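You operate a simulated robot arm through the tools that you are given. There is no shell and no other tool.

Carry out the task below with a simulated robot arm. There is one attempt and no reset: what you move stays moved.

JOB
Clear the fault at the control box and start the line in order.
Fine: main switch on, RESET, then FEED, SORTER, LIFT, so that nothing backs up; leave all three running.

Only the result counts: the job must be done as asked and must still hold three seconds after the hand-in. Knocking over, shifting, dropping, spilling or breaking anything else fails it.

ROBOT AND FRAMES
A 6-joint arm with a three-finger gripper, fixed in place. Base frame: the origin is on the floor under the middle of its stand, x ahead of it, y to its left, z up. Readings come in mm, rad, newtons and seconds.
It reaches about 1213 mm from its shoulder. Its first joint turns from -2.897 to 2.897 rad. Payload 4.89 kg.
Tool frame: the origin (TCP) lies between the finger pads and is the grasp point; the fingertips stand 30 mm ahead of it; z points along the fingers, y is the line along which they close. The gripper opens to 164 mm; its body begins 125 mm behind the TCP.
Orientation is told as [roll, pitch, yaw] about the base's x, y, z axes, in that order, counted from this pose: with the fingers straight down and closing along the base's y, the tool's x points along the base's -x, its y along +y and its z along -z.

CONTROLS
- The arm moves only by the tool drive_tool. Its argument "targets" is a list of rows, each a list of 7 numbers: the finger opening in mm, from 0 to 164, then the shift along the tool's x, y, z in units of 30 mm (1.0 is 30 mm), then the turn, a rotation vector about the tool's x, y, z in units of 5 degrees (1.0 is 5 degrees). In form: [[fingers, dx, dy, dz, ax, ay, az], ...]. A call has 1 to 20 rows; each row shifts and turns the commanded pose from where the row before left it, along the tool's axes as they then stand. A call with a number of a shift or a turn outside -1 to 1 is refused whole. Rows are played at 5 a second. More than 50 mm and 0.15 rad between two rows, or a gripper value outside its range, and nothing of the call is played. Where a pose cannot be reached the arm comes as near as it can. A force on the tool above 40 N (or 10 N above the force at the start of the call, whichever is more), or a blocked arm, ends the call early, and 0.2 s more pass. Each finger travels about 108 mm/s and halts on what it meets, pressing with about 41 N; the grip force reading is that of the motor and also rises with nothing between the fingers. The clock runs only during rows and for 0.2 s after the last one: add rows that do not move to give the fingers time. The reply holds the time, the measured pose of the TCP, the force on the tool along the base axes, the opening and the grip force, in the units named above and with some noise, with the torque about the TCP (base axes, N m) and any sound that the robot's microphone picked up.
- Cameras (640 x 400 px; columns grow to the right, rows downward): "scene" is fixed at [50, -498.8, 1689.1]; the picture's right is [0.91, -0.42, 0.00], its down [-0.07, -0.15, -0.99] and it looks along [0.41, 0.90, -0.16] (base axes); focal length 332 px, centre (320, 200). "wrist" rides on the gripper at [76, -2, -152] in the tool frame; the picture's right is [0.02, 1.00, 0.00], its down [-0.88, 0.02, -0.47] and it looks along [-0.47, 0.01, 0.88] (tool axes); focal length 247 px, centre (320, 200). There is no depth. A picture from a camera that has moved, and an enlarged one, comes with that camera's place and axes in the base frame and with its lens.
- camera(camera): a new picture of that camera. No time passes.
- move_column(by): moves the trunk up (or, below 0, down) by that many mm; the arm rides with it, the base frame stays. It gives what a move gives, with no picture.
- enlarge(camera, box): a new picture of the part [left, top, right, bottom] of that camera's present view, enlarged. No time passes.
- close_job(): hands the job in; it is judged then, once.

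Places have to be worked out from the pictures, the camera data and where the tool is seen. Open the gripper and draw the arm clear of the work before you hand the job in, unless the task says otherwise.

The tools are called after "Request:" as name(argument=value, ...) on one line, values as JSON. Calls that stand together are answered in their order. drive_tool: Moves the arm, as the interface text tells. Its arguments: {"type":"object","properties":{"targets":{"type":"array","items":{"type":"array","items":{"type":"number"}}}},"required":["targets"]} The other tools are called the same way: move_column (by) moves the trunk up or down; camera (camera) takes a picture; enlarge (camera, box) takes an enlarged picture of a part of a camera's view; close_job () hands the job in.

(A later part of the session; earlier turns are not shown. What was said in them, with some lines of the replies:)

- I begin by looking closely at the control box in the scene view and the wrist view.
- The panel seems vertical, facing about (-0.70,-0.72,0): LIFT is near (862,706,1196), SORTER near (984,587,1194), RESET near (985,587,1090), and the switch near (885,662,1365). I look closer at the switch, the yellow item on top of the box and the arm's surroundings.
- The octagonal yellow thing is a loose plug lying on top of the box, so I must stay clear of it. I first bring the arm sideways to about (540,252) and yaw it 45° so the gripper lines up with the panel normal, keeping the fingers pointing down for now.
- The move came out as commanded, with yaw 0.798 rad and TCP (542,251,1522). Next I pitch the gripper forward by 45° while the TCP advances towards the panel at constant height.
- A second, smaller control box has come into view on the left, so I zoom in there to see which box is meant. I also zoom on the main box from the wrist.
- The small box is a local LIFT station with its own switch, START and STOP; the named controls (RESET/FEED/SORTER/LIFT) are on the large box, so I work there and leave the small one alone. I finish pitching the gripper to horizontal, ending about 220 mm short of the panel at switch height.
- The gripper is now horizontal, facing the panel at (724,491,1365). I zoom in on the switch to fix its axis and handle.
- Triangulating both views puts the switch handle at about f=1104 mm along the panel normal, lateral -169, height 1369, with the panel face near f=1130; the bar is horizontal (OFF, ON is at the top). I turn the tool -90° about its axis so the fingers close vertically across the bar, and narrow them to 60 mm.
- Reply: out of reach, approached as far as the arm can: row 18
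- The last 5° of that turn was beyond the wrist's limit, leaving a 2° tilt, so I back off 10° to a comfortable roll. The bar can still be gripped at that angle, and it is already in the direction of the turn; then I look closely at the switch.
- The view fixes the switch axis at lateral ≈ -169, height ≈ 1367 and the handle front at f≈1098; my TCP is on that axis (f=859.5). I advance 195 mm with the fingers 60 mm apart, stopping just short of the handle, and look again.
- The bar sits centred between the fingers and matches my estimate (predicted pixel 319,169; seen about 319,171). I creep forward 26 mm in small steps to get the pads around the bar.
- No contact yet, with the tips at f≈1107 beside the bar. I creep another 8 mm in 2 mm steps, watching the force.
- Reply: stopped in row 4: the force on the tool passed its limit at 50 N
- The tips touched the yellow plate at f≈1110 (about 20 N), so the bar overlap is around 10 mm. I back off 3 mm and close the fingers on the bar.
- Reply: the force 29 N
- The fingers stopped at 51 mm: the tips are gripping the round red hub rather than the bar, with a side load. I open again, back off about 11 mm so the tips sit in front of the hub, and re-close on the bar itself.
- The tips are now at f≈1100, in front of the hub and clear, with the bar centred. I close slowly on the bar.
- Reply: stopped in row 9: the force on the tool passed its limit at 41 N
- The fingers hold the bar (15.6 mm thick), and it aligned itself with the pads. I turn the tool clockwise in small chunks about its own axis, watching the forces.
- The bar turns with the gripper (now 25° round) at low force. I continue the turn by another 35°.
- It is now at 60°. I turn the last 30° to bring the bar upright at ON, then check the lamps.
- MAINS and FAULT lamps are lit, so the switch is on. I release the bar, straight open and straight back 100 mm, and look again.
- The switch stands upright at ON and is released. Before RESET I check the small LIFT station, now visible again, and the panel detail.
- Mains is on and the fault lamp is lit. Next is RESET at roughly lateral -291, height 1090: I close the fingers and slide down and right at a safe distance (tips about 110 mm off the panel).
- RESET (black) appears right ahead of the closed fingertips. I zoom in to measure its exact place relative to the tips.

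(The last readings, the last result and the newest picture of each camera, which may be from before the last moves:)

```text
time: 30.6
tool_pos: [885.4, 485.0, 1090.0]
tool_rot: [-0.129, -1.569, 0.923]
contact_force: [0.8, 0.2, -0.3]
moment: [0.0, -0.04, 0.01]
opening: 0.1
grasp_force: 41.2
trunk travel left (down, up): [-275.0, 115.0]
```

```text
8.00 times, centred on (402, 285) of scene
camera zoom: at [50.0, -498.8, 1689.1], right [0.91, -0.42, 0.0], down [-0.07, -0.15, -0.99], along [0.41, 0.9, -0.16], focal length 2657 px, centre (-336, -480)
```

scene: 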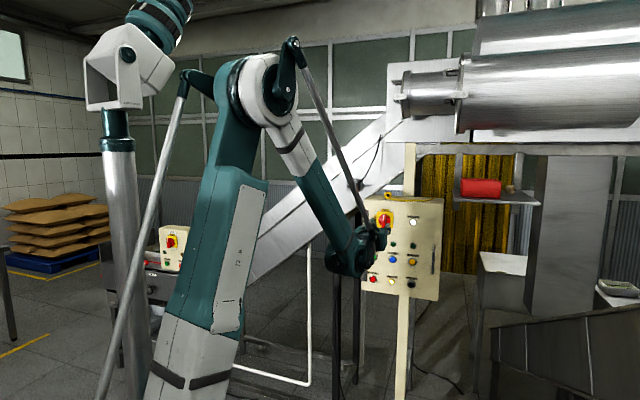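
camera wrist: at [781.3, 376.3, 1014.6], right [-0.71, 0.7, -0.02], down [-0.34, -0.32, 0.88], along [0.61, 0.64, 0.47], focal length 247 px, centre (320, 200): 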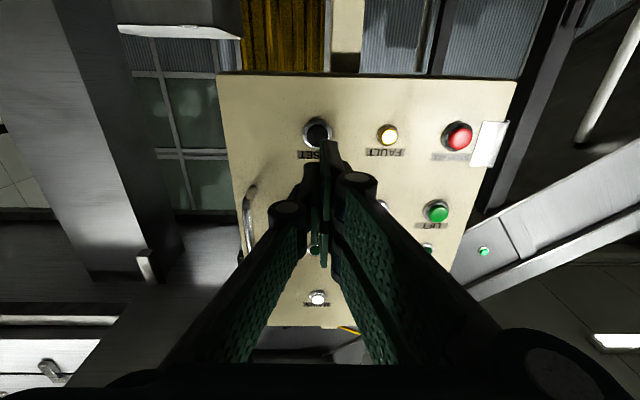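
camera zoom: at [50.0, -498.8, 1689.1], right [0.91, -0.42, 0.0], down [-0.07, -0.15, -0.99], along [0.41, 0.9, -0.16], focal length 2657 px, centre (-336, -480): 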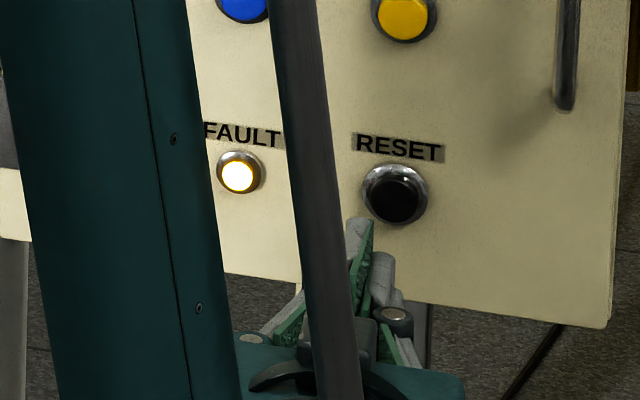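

RESET's cap is at about lateral -293.5, height 1085.5, front near f≈1105; the tips are at f≈997. I correct 5 mm down and 2 mm right and advance 95 mm, stopping just before the button.

Request:
drive_tool(targets=[[0, 0.15, -0.067, 0.3, 0, 0, 0], [0, 0, 0, 0.6, 0, 0, 0], [0, 0, 0, 0.7, 0, 0, 0], [0, 0, 0, 0.7, 0, 0, 0], [0, 0, 0, 0.5, 0, 0, 0], [0, 0, 0, 0.3, 0, 0, 0], [0, 0, 0, 0, 0, 0, 0]])

Request:
enlarge(camera="wrist", box=[240, 60, 400, 180])

Request:
enlarge(camera="scene", box=[370, 260, 434, 310])

```text
time: 32.2
tool_pos: [952.1, 551.5, 1086.0]
tool_rot: [-0.198, -1.57, 0.992]
contact_force: [0.3, -0.1, -0.2]
moment: [0.03, -0.01, 0.0]
opening: 0.0
grasp_force: 41.0
trunk travel left (down, up): [-275.0, 115.0]
```

```text
3.33 times, centred on (320, 120) of wrist
camera zoom: at [847.2, 441.9, 1010.0], right [-0.71, 0.7, -0.02], down [-0.34, -0.32, 0.88], along [0.61, 0.64, 0.47], focal length 823 px, centre (320, 467)
```

zoom: 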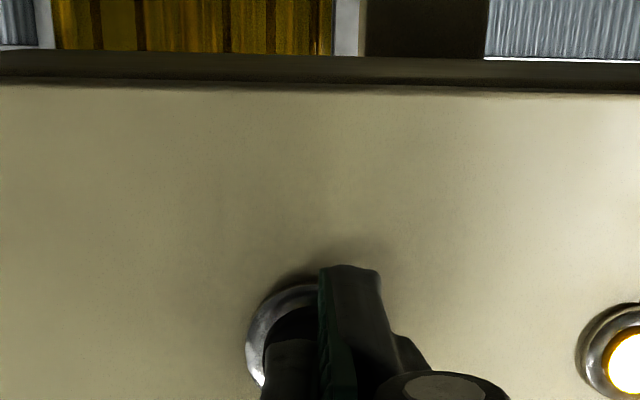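

```text
8.00 times, centred on (402, 285) of scene
camera zoom: at [50.0, -498.8, 1689.1], right [0.91, -0.42, 0.0], down [-0.07, -0.15, -0.99], along [0.41, 0.9, -0.16], focal length 2657 px, centre (-336, -480)
```

zoom: 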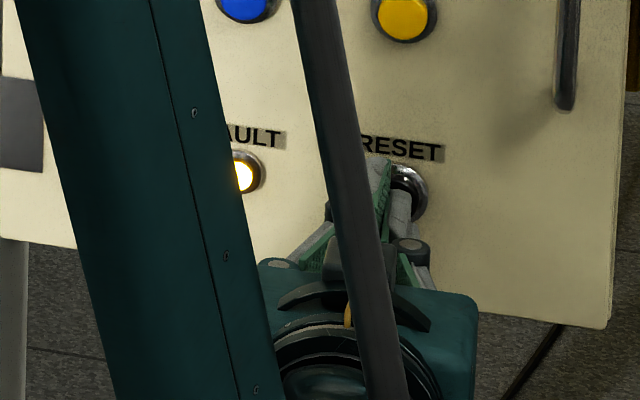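

The tips are about 15 mm from the button and well aligned, with the button perhaps 2 mm further right. I creep forward in 2 mm steps watching the force.

Request:
drive_tool(targets=[[0, 0, -0.067, 0.067, 0, 0, 0], [0, 0, 0, 0.067, 0, 0, 0], [0, 0, 0, 0.067, 0, 0, 0], [0, 0, 0, 0.067, 0, 0, 0]])

Request:
enlarge(camera="scene", box=[370, 260, 434, 310])

```text
time: 33.2
tool_pos: [960.4, 554.8, 1086.5]
tool_rot: [-0.211, -1.569, 1.007]
contact_force: [0.5, -0.1, 0.2]
moment: [-0.02, 0.01, 0.0]
opening: 0.0
grasp_force: 41.4
trunk travel left (down, up): [-275.0, 115.0]
```

```text
8.00 times, centred on (402, 285) of scene
camera zoom: at [50.0, -498.8, 1689.1], right [0.91, -0.42, 0.0], down [-0.07, -0.15, -0.99], along [0.41, 0.9, -0.16], focal length 2657 px, centre (-336, -480)
```

zoom: 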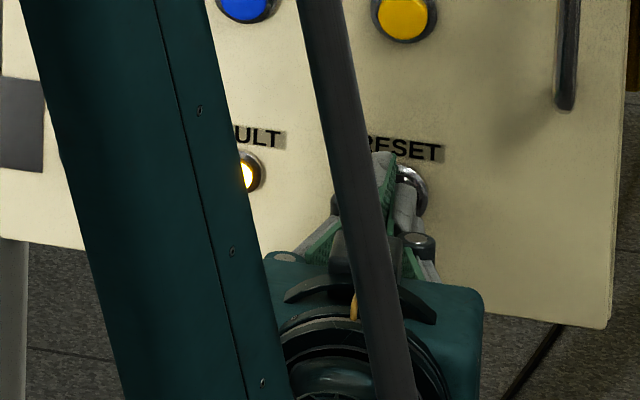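

No contact yet with the tips at f≈1099. I creep 6 mm more.

Request:
drive_tool(targets=[[0, 0, 0, 0.05, 0, 0, 0], [0, 0, 0, 0.05, 0, 0, 0], [0, 0, 0, 0.05, 0, 0, 0], [0, 0, 0, 0.05, 0, 0, 0]])

Request:
enlarge(camera="scene", box=[370, 260, 434, 310])

```text
time: 34.2
tool_pos: [963.8, 560.0, 1086.6]
tool_rot: [-0.196, -1.571, 0.992]
contact_force: [0.4, -0.4, -0.3]
moment: [0.01, -0.01, 0.01]
opening: 0.0
grasp_force: 41.1
trunk travel left (down, up): [-275.0, 115.0]
```

```text
8.00 times, centred on (402, 285) of scene
camera zoom: at [50.0, -498.8, 1689.1], right [0.91, -0.42, 0.0], down [-0.07, -0.15, -0.99], along [0.41, 0.9, -0.16], focal length 2657 px, centre (-336, -480)
```

zoom: 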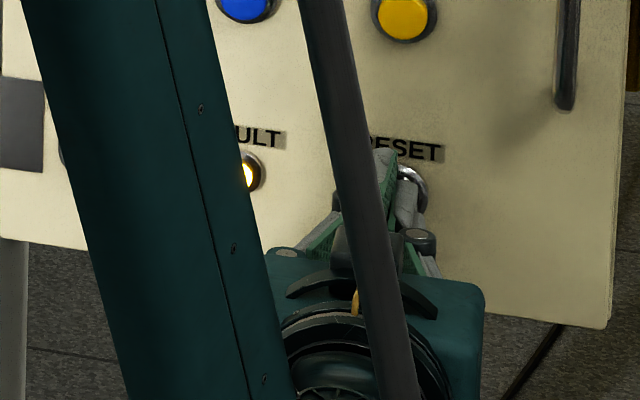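

Tips are at f≈1105, still free. I creep on in 1.5 mm steps.

Request:
drive_tool(targets=[[0, 0, 0, 0.05, 0, 0, 0], [0, 0, 0, 0.05, 0, 0, 0], [0, 0, 0, 0.05, 0, 0, 0]])

Request:
enlarge(camera="scene", box=[370, 260, 434, 310])

```text
time: 35.0
tool_pos: [966.0, 562.9, 1085.1]
tool_rot: [-0.206, -1.569, 1.001]
contact_force: [-2.4, -0.4, 0.7]
moment: [0.01, -0.01, 0.02]
opening: 5.9
grasp_force: 44.9
trunk travel left (down, up): [-275.0, 115.0]
heard: click
```

```text
8.00 times, centred on (402, 285) of scene
camera zoom: at [50.0, -498.8, 1689.1], right [0.91, -0.42, 0.0], down [-0.07, -0.15, -0.99], along [0.41, 0.9, -0.16], focal length 2657 px, centre (-336, -480)
```

zoom: 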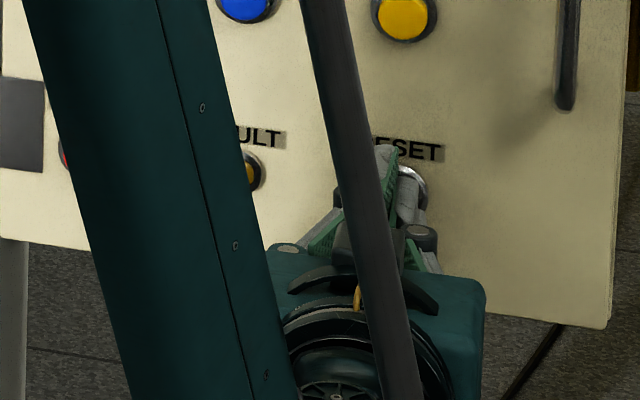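

A click was heard and the FAULT lamp is now off, so RESET took. I withdraw 90 mm straight back, move up and left to in front of FEED, and look again.

Request:
drive_tool(targets=[[0, 0, 0, -0.3, 0, 0, 0], [0, 0, 0, -0.7, 0, 0, 0], [0, 0, 0, -0.9, 0, 0, 0], [0, 0, 0, -0.9, 0, 0, 0], [0, 0, 0, 0, 0, 0, 0], [0, -0.7, 0.56, 0, 0, 0, 0], [0, -0.7, 0.56, 0, 0, 0, 0], [0, -0.7, 0.56, 0, 0, 0, 0], [0, -0.7, 0.56, 0, 0, 0, 0], [0, -0.75, 0.56, 0, 0, 0, 0], [0, 0, 0, 0, 0, 0, 0]])

Request:
camera(camera="wrist")

Request:
enlarge(camera="wrist", box=[240, 60, 400, 180])

Request:
enlarge(camera="scene", box=[340, 180, 450, 310])

```text
time: 37.4
tool_pos: [847.6, 561.2, 1192.9]
tool_rot: [-0.244, -1.568, 1.039]
contact_force: [-0.2, -1.0, 0.4]
moment: [-0.05, 0.03, -0.07]
opening: 0.2
grasp_force: 45.4
trunk travel left (down, up): [-275.0, 115.0]
```

```text
taken
camera wrist: at [742.8, 452.4, 1117.0], right [-0.71, 0.7, -0.02], down [-0.34, -0.32, 0.88], along [0.61, 0.64, 0.47], focal length 247 px, centre (320, 200)
```

wrist: 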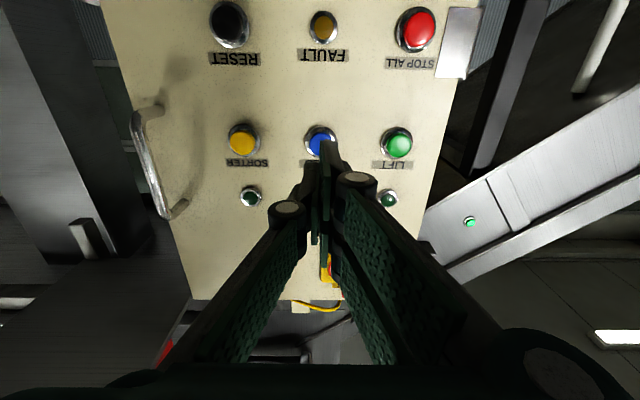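

```text
3.33 times, centred on (320, 120) of wrist
camera zoom: at [742.8, 452.4, 1117.0], right [-0.71, 0.7, -0.02], down [-0.34, -0.32, 0.88], along [0.61, 0.64, 0.47], focal length 823 px, centre (320, 467)
```

zoom: 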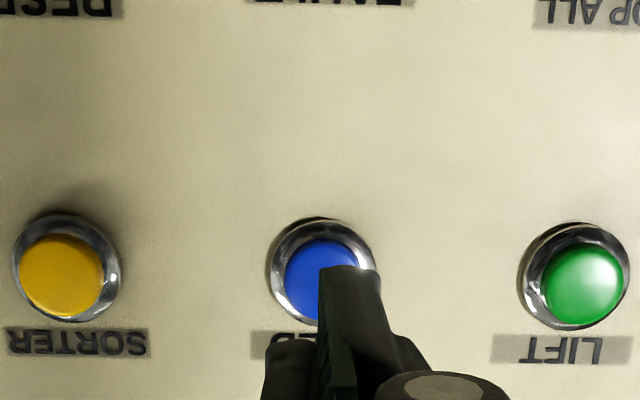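

```text
3.08 times, centred on (395, 245) of scene
camera zoom: at [50.0, -498.8, 1689.1], right [0.91, -0.42, 0.0], down [-0.07, -0.15, -0.99], along [0.41, 0.9, -0.16], focal length 1022 px, centre (89, 62)
```

zoom: 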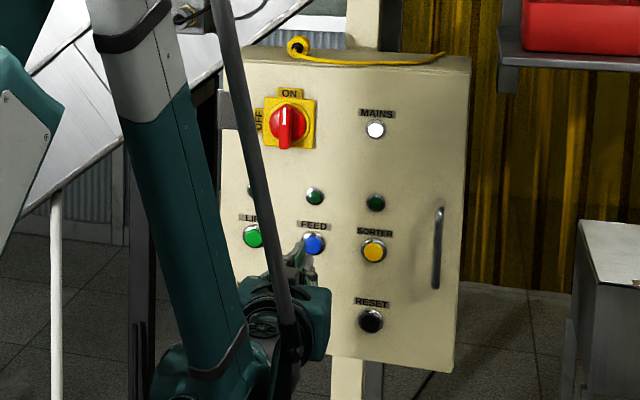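

FAULT is off, and the blue FEED cap is at lateral -210.3, height 1189 (LIFT -125.4, SORTER -295, same height). I align to FEED, advance to within about 10 mm, then creep.

Request:
drive_tool(targets=[[0, 0.13, 0.033, 0.3, 0, 0, 0], [0, 0, 0, 0.7, 0, 0, 0], [0, 0, 0, 0.7, 0, 0, 0], [0, 0, 0, 0.6, 0, 0, 0], [0, 0, 0, 0.05, 0, 0, 0], [0, 0, 0, 0.05, 0, 0, 0], [0, 0, 0, 0.05, 0, 0, 0], [0, 0, 0, 0.05, 0, 0, 0], [0, 0, 0, 0.05, 0, 0, 0]])

Request:
enlarge(camera="scene", box=[340, 180, 450, 310])

Request:
camera(camera="wrist")

```text
time: 39.4
tool_pos: [901.2, 617.7, 1189.3]
tool_rot: [-0.187, -1.57, 0.983]
contact_force: [0.5, 0.2, 0.5]
moment: [-0.06, 0.01, -0.01]
opening: 0.0
grasp_force: 45.4
trunk travel left (down, up): [-275.0, 115.0]
```

```text
3.08 times, centred on (395, 245) of scene
camera zoom: at [50.0, -498.8, 1689.1], right [0.91, -0.42, 0.0], down [-0.07, -0.15, -0.99], along [0.41, 0.9, -0.16], focal length 1022 px, centre (89, 62)
```

zoom: 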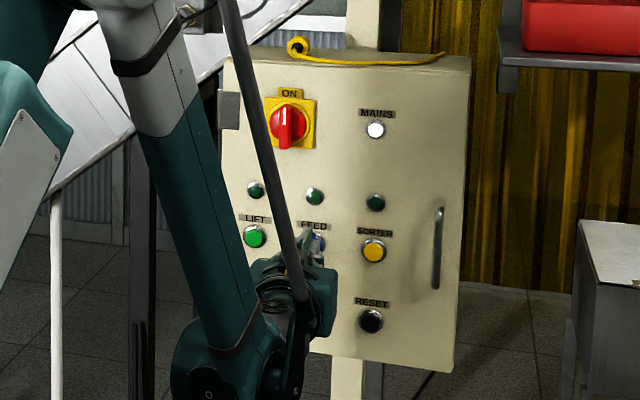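

```text
taken
camera wrist: at [795.7, 507.8, 1113.0], right [-0.71, 0.7, -0.02], down [-0.34, -0.32, 0.88], along [0.61, 0.64, 0.47], focal length 247 px, centre (320, 200)
```

wrist: 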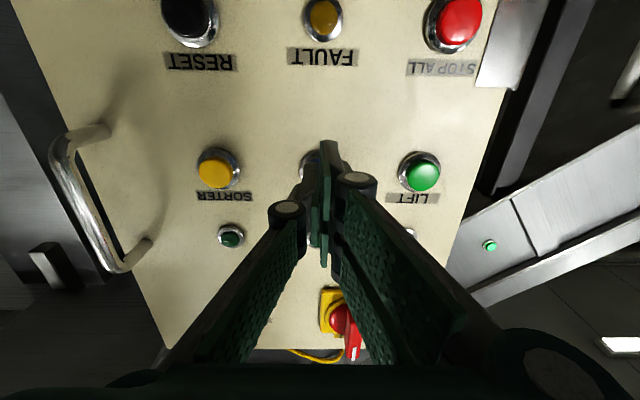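

Tips are at f≈1102 with no contact yet. I creep 4.5 mm further for the press.

Request:
drive_tool(targets=[[0, 0, 0, 0.05, 0, 0, 0], [0, 0, 0, 0.05, 0, 0, 0], [0, 0, 0, 0.05, 0, 0, 0]])

Request:
enlarge(camera="scene", box=[340, 180, 450, 310])

```text
time: 40.2
tool_pos: [903.3, 621.9, 1189.8]
tool_rot: [-0.19, -1.57, 0.986]
contact_force: [-0.2, 0.3, 0.5]
moment: [0.02, -0.01, -0.01]
opening: 0.1
grasp_force: 44.7
trunk travel left (down, up): [-275.0, 115.0]
```

```text
3.08 times, centred on (395, 245) of scene
camera zoom: at [50.0, -498.8, 1689.1], right [0.91, -0.42, 0.0], down [-0.07, -0.15, -0.99], along [0.41, 0.9, -0.16], focal length 1022 px, centre (89, 62)
```

zoom: 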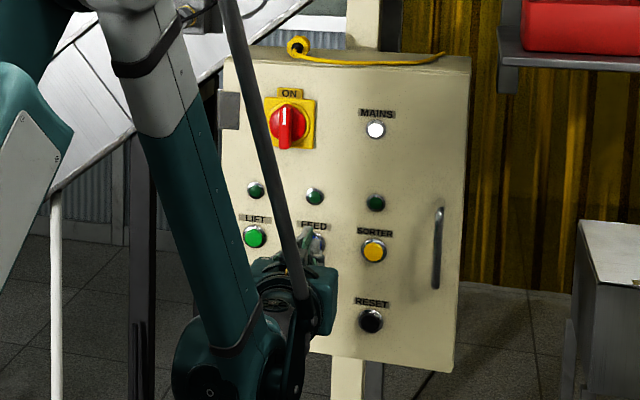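

Still free at f≈1107. I creep another 3 mm.

Request:
drive_tool(targets=[[0, 0, 0, 0.05, 0, 0, 0], [0, 0, 0, 0.05, 0, 0, 0]])

Request:
enlarge(camera="scene", box=[340, 180, 450, 310])

```text
time: 40.8
tool_pos: [905.8, 623.2, 1188.3]
tool_rot: [-0.182, -1.568, 0.979]
contact_force: [0.2, -1.3, 0.1]
moment: [0.0, 0.01, 0.0]
opening: 5.9
grasp_force: 45.0
trunk travel left (down, up): [-275.0, 115.0]
```

```text
3.08 times, centred on (395, 245) of scene
camera zoom: at [50.0, -498.8, 1689.1], right [0.91, -0.42, 0.0], down [-0.07, -0.15, -0.99], along [0.41, 0.9, -0.16], focal length 1022 px, centre (89, 62)
```

zoom: 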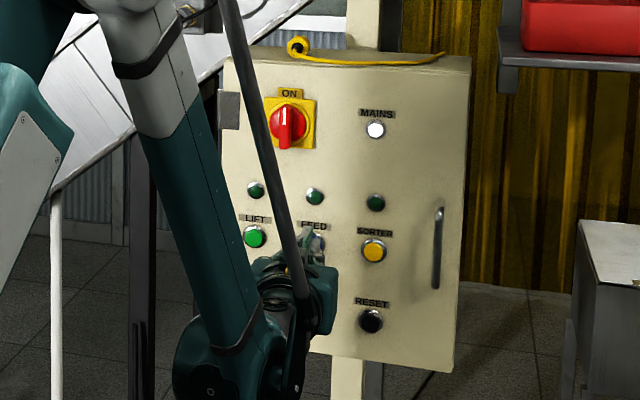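

Contact has begun (finger opening nudged to 5.9 mm, as at RESET) but there is no click yet. I press on in 1 mm steps.

Request:
drive_tool(targets=[[0, 0, 0, 0.04, 0, 0, 0], [0, 0, 0, 0.04, 0, 0, 0]])

Request:
enlarge(camera="scene", box=[340, 180, 450, 310])

Request:
enlarge(camera="wrist", box=[240, 80, 400, 200])

```text
time: 41.4
tool_pos: [906.0, 624.3, 1189.0]
tool_rot: [-0.202, -1.569, 0.995]
contact_force: [-2.7, -2.4, -0.6]
moment: [0.01, -0.01, 0.03]
opening: 5.7
grasp_force: 44.5
trunk travel left (down, up): [-275.0, 115.0]
heard: click
```

```text
3.08 times, centred on (395, 245) of scene
camera zoom: at [50.0, -498.8, 1689.1], right [0.91, -0.42, 0.0], down [-0.07, -0.15, -0.99], along [0.41, 0.9, -0.16], focal length 1022 px, centre (89, 62)
```

zoom: 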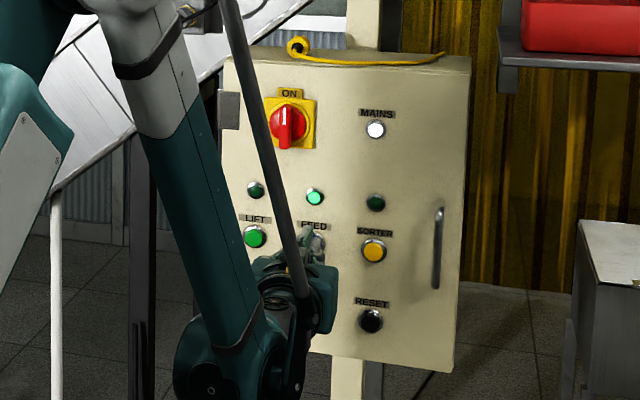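

```text
3.33 times, centred on (320, 140) of wrist
camera zoom: at [802.3, 515.0, 1112.8], right [-0.71, 0.7, -0.02], down [-0.34, -0.32, 0.88], along [0.61, 0.64, 0.47], focal length 823 px, centre (320, 400)
```

zoom: 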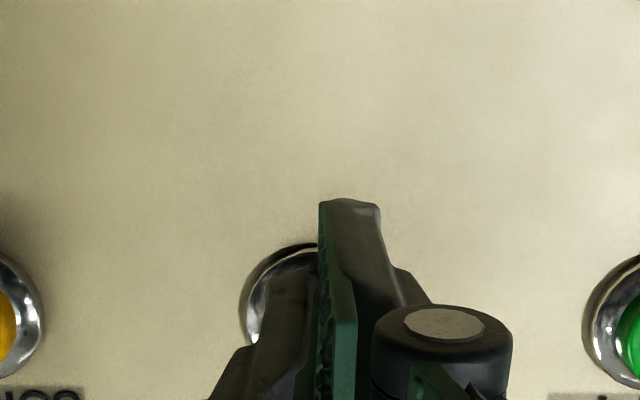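

FEED clicked and its lamp is lit. I go straight on to SORTER: back 30 mm, 84.7 mm right, forward to just short of contact, then the same press depth.

Request:
drive_tool(targets=[[0, 0, 0, -0.4, 0, 0, 0], [0, 0, 0, -0.6, 0, 0, 0], [0, 0, -0.706, 0, 0, 0, 0], [0, 0, -0.706, 0, 0, 0, 0], [0, 0, -0.706, 0, 0, 0, 0], [0, 0, -0.706, 0, 0, 0, 0], [0, 0, 0, 0, 0, 0, 0], [0, 0, 0, 0.5, 0, 0, 0], [0, 0, 0, 0.25, 0, 0, 0], [0, 0, 0, 0.05, 0, 0, 0], [0, 0, 0, 0.05, 0, 0, 0]])

Request:
enlarge(camera="scene", box=[340, 180, 450, 310])

Request:
camera(camera="wrist")

```text
time: 43.8
tool_pos: [964.4, 562.2, 1188.2]
tool_rot: [-0.202, -1.57, 0.996]
contact_force: [-0.6, -0.4, -0.4]
moment: [0.01, 0.0, 0.0]
opening: 6.1
grasp_force: 45.3
trunk travel left (down, up): [-275.0, 115.0]
```

```text
3.08 times, centred on (395, 245) of scene
camera zoom: at [50.0, -498.8, 1689.1], right [0.91, -0.42, 0.0], down [-0.07, -0.15, -0.99], along [0.41, 0.9, -0.16], focal length 1022 px, centre (89, 62)
```

zoom: 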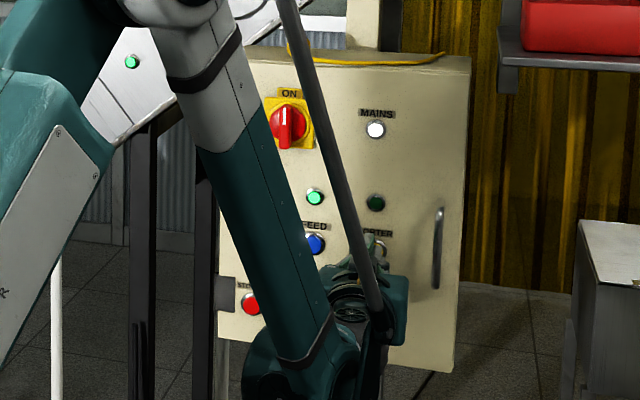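

```text
taken
camera wrist: at [859.9, 452.5, 1112.9], right [-0.71, 0.7, -0.02], down [-0.34, -0.32, 0.88], along [0.61, 0.64, 0.47], focal length 247 px, centre (320, 200)
```

wrist: 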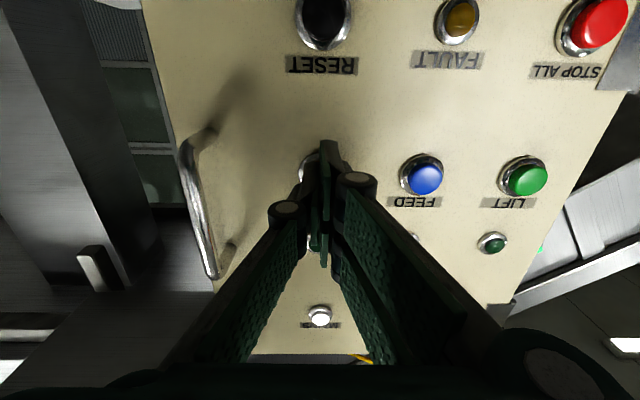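

FEED stays lit and the tips are at SORTER, f≈1107. I creep in 1.2 mm steps for the press.

Request:
drive_tool(targets=[[0, 0, 0, 0.04, 0, 0, 0], [0, 0, 0, 0.04, 0, 0, 0], [0, 0, 0, 0.04, 0, 0, 0]])

Request:
enlarge(camera="scene", box=[340, 180, 450, 310])

```text
time: 44.6
tool_pos: [967.0, 564.2, 1188.6]
tool_rot: [-0.219, -1.57, 1.016]
contact_force: [-1.6, -2.5, -1.3]
moment: [0.01, 0.01, -0.01]
opening: 6.0
grasp_force: 44.5
trunk travel left (down, up): [-275.0, 115.0]
heard: click
```

```text
3.08 times, centred on (395, 245) of scene
camera zoom: at [50.0, -498.8, 1689.1], right [0.91, -0.42, 0.0], down [-0.07, -0.15, -0.99], along [0.41, 0.9, -0.16], focal length 1022 px, centre (89, 62)
```

zoom: 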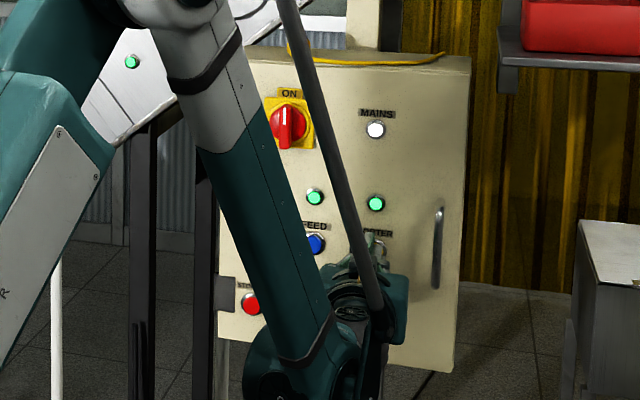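

SORTER clicked and both FEED and SORTER lamps are lit. Now LIFT: back 30 mm, 169.6 mm left, forward to just short of contact.

Request:
drive_tool(targets=[[0, 0, 0, -0.4, 0, 0, 0], [0, 0, 0, -0.6, 0, 0, 0], [0, 0, 0.707, 0, 0, 0, 0], [0, 0, 0.707, 0, 0, 0, 0], [0, 0, 0.707, 0, 0, 0, 0], [0, 0, 0.707, 0, 0, 0, 0], [0, 0, 0.707, 0, 0, 0, 0], [0, 0, 0.707, 0, 0, 0, 0], [0, 0, 0.707, 0, 0, 0, 0], [0, 0, 0.707, 0, 0, 0, 0], [0, 0, 0, 0, 0, 0, 0], [0, 0, 0, 0.5, 0, 0, 0], [0, 0, 0, 0.25, 0, 0, 0], [0, 0, 0, 0, 0, 0, 0]])

Request:
camera(camera="wrist")

Request:
enlarge(camera="wrist", box=[240, 80, 400, 200])

Request:
enlarge(camera="scene", box=[340, 180, 450, 310])

```text
time: 47.6
tool_pos: [841.2, 676.5, 1189.6]
tool_rot: [-0.144, -1.571, 0.939]
contact_force: [0.2, 0.7, 0.0]
moment: [0.01, -0.05, 0.0]
opening: 0.0
grasp_force: 45.0
trunk travel left (down, up): [-275.0, 115.0]
```

```text
taken
camera wrist: at [736.7, 568.0, 1112.9], right [-0.71, 0.7, -0.02], down [-0.34, -0.32, 0.88], along [0.61, 0.64, 0.47], focal length 247 px, centre (320, 200)
```

wrist: 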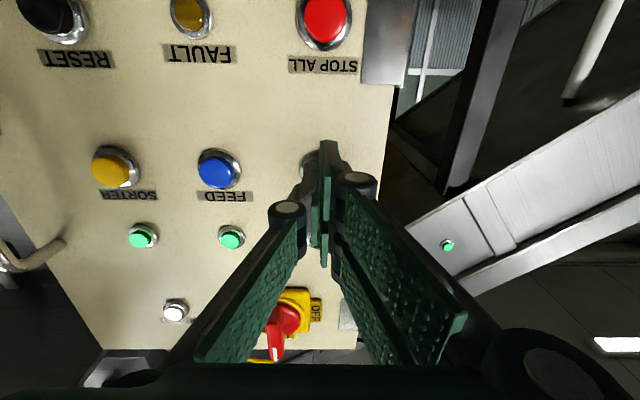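

```text
3.33 times, centred on (320, 140) of wrist
camera zoom: at [736.7, 568.0, 1112.9], right [-0.71, 0.7, -0.02], down [-0.34, -0.32, 0.88], along [0.61, 0.64, 0.47], focal length 823 px, centre (320, 400)
```

zoom: 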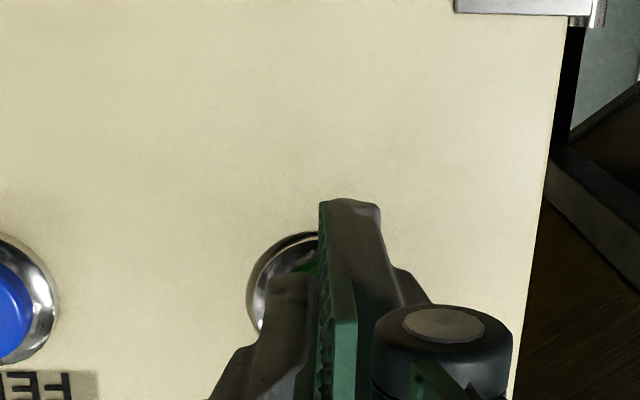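

```text
3.08 times, centred on (395, 245) of scene
camera zoom: at [50.0, -498.8, 1689.1], right [0.91, -0.42, 0.0], down [-0.07, -0.15, -0.99], along [0.41, 0.9, -0.16], focal length 1022 px, centre (89, 62)
```

zoom: 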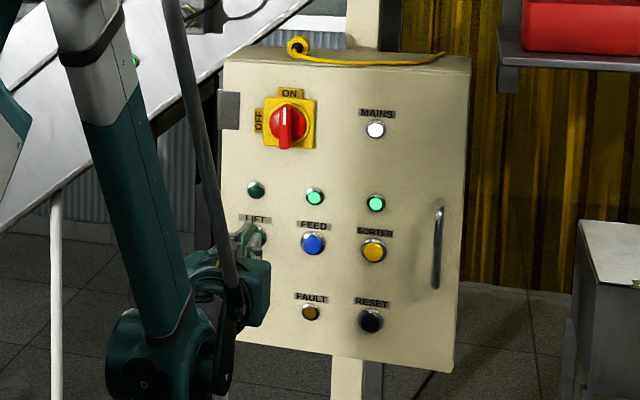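

FEED and SORTER remain lit, and the tips are aligned on the green LIFT button at f≈1102. I creep 7.5 mm for the press.

Request:
drive_tool(targets=[[0, 0, 0, 0.05, 0, 0, 0], [0, 0, 0, 0.05, 0, 0, 0], [0, 0, 0, 0.05, 0, 0, 0], [0, 0, 0, 0.04, 0, 0, 0], [0, 0, 0, 0.04, 0, 0, 0]])

Request:
enlarge(camera="scene", box=[340, 180, 450, 310])

```text
time: 48.8
tool_pos: [847.0, 681.3, 1189.2]
tool_rot: [-0.187, -1.568, 0.983]
contact_force: [-0.4, 0.1, -0.1]
moment: [-0.01, -0.01, 0.0]
opening: 6.0
grasp_force: 45.2
trunk travel left (down, up): [-275.0, 115.0]
```

```text
3.08 times, centred on (395, 245) of scene
camera zoom: at [50.0, -498.8, 1689.1], right [0.91, -0.42, 0.0], down [-0.07, -0.15, -0.99], along [0.41, 0.9, -0.16], focal length 1022 px, centre (89, 62)
```

zoom: 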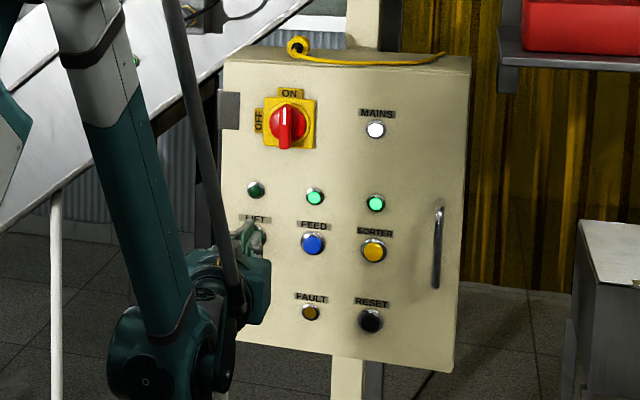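

Contact has begun at f≈1110 but there is no click yet. I press another 2.4 mm.

Request:
drive_tool(targets=[[0, 0, 0, 0.04, 0, 0, 0], [0, 0, 0, 0.04, 0, 0, 0]])

Request:
enlarge(camera="scene", box=[340, 180, 450, 310])

```text
time: 49.4
tool_pos: [848.2, 683.1, 1188.9]
tool_rot: [-0.2, -1.569, 0.995]
contact_force: [-2.0, -2.0, 0.7]
moment: [0.0, -0.03, 0.01]
opening: 5.9
grasp_force: 45.1
trunk travel left (down, up): [-275.0, 115.0]
heard: click
```

```text
3.08 times, centred on (395, 245) of scene
camera zoom: at [50.0, -498.8, 1689.1], right [0.91, -0.42, 0.0], down [-0.07, -0.15, -0.99], along [0.41, 0.9, -0.16], focal length 1022 px, centre (89, 62)
```

zoom: 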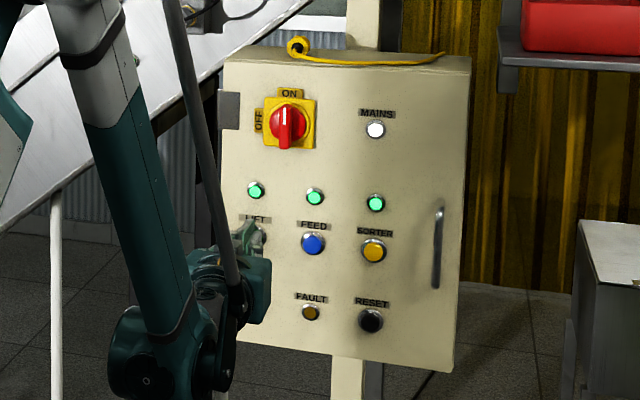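

LIFT clicked and all three run lamps are lit. I withdraw straight back about 160 mm, then open the gripper and check that everything keeps running.

Request:
drive_tool(targets=[[0, 0, 0, -0.3, 0, 0, 0], [0, 0, 0, -0.6, 0, 0, 0], [0, 0, 0, -0.9, 0, 0, 0], [0, 0, 0, -0.9, 0, 0, 0], [0, 0, 0, -0.9, 0, 0, 0], [0, 0, 0, -0.9, 0, 0, 0], [0, 0, 0, -0.9, 0, 0, 0], [30, 0, 0, -0.6, 0, 0, 0], [60, 0, 0, 0, 0, 0, 0], [90, 0, 0, 0, 0, 0, 0], [120, 0, 0, 0, 0, 0, 0], [120, 0, 0, 0, 0, 0, 0]])

Request:
camera(camera="scene")

Request:
enlarge(camera="scene", box=[340, 180, 450, 310])

Request:
camera(camera="wrist")

```text
time: 52.0
tool_pos: [722.1, 556.1, 1189.6]
tool_rot: [-0.18, -1.57, 0.977]
contact_force: [0.0, -0.1, -0.5]
moment: [-0.01, -0.04, 0.01]
opening: 120.1
grasp_force: 0.0
trunk travel left (down, up): [-275.0, 115.0]
```

```text
taken
```

scene: 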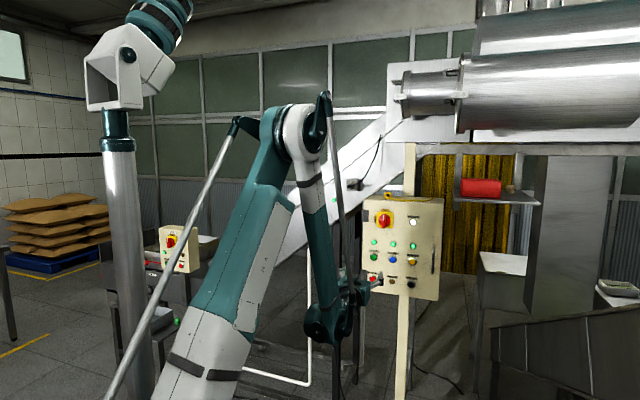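

```text
3.08 times, centred on (395, 245) of scene
camera zoom: at [50.0, -498.8, 1689.1], right [0.91, -0.42, 0.0], down [-0.07, -0.15, -0.99], along [0.41, 0.9, -0.16], focal length 1022 px, centre (89, 62)
```

zoom: 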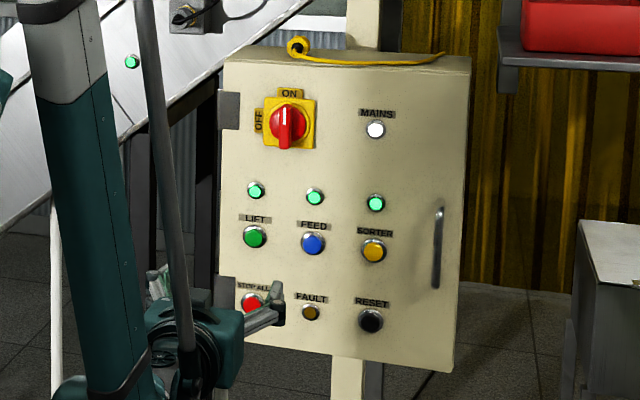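

```text
taken
camera wrist: at [616.7, 446.5, 1113.1], right [-0.71, 0.7, -0.02], down [-0.34, -0.32, 0.88], along [0.61, 0.64, 0.47], focal length 247 px, centre (320, 200)
```

wrist: 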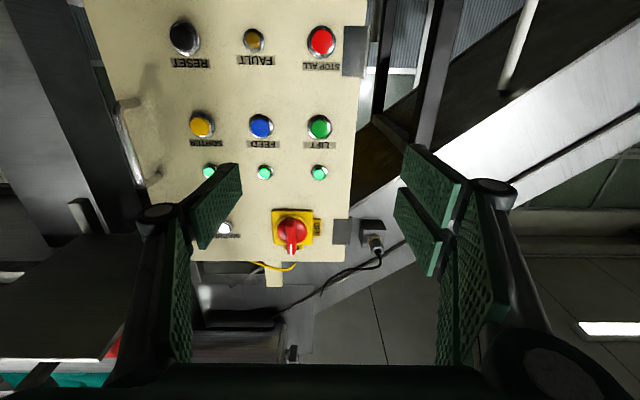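

All three run lamps and MAINS are lit, FAULT is off, and the arm is clear with the gripper open. I draw back a little more and wait about 4 seconds to confirm that it holds.

Request:
drive_tool(targets=[[120, 0, 0, -0.6, 0, 0, 0], [120, 0, 0, -0.6, 0, 0, 0], [120, 0, 0, -0.6, 0, 0, 0], [120, 0, 0, 0, 0, 0, 0], [120, 0, 0, 0, 0, 0, 0], [120, 0, 0, 0, 0, 0, 0], [120, 0, 0, 0, 0, 0, 0], [120, 0, 0, 0, 0, 0, 0], [120, 0, 0, 0, 0, 0, 0], [120, 0, 0, 0, 0, 0, 0], [120, 0, 0, 0, 0, 0, 0], [120, 0, 0, 0, 0, 0, 0], [120, 0, 0, 0, 0, 0, 0], [120, 0, 0, 0, 0, 0, 0], [120, 0, 0, 0, 0, 0, 0], [120, 0, 0, 0, 0, 0, 0], [120, 0, 0, 0, 0, 0, 0], [120, 0, 0, 0, 0, 0, 0], [120, 0, 0, 0, 0, 0, 0], [120, 0, 0, 0, 0, 0, 0]])

Request:
enlarge(camera="scene", box=[340, 180, 450, 310])

Request:
enlarge(camera="scene", box=[130, 210, 210, 270])

Request:
camera(camera="wrist")

```text
time: 56.2
tool_pos: [686.7, 518.9, 1193.8]
tool_rot: [-0.094, -1.566, 0.89]
contact_force: [-0.8, -0.4, 0.4]
moment: [-0.02, -0.03, 0.02]
opening: 120.2
grasp_force: 0.0
out of reach, approached as far as the arm can: row 3
trunk travel left (down, up): [-275.0, 115.0]
```

```text
3.08 times, centred on (395, 245) of scene
camera zoom: at [50.0, -498.8, 1689.1], right [0.91, -0.42, 0.0], down [-0.07, -0.15, -0.99], along [0.41, 0.9, -0.16], focal length 1022 px, centre (89, 62)
```

zoom: 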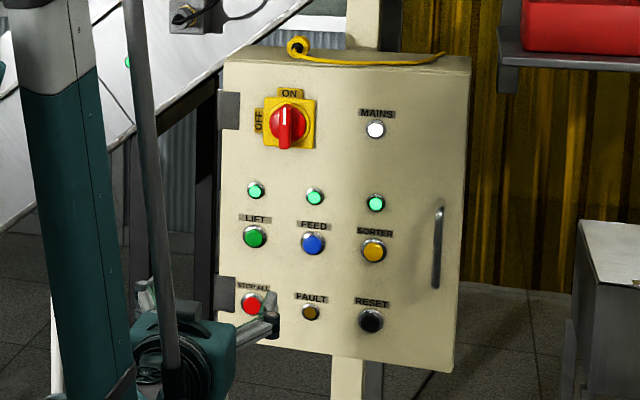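

```text
6.67 times, centred on (170, 240) of scene
camera zoom: at [50.0, -498.8, 1689.1], right [0.91, -0.42, 0.0], down [-0.07, -0.15, -0.99], along [0.41, 0.9, -0.16], focal length 2214 px, centre (1320, -67)
```

zoom: 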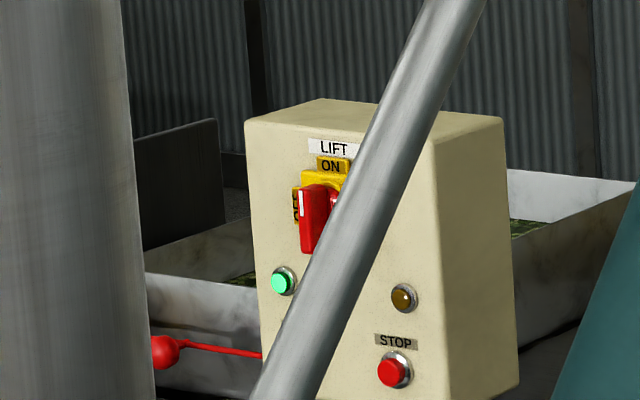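

```text
taken
camera wrist: at [581.9, 409.3, 1118.7], right [-0.71, 0.7, -0.02], down [-0.34, -0.32, 0.88], along [0.61, 0.64, 0.47], focal length 247 px, centre (320, 200)
```

wrist: 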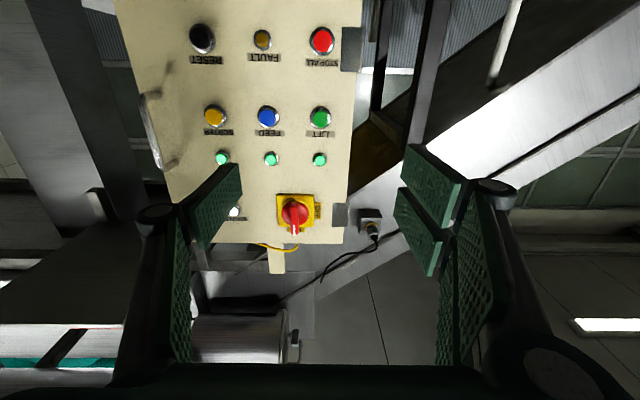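

After more than four seconds, MAINS, LIFT, FEED and SORTER are all lit and FAULT is off. The local LIFT station's run lamp is green too. The arm is well clear, the gripper is open and nothing else has shifted, so I hand the job in.

Request:
close_job()

```text
The job is handed in.
```

The fault is cleared and the line is running. I turned the main switch on, pressed RESET, then started FEED, SORTER and LIFT in that order. Each button gave one click.

In the last pictures, more than four seconds after the final start, the MAINS lamp and all three run lamps were lit and FAULT was off. I didn't touch the small LIFT station on the left; its own run lamp turned green too.

I handed the job in with the gripper open and the arm clear of the box. I saw nothing else moved or knocked over.
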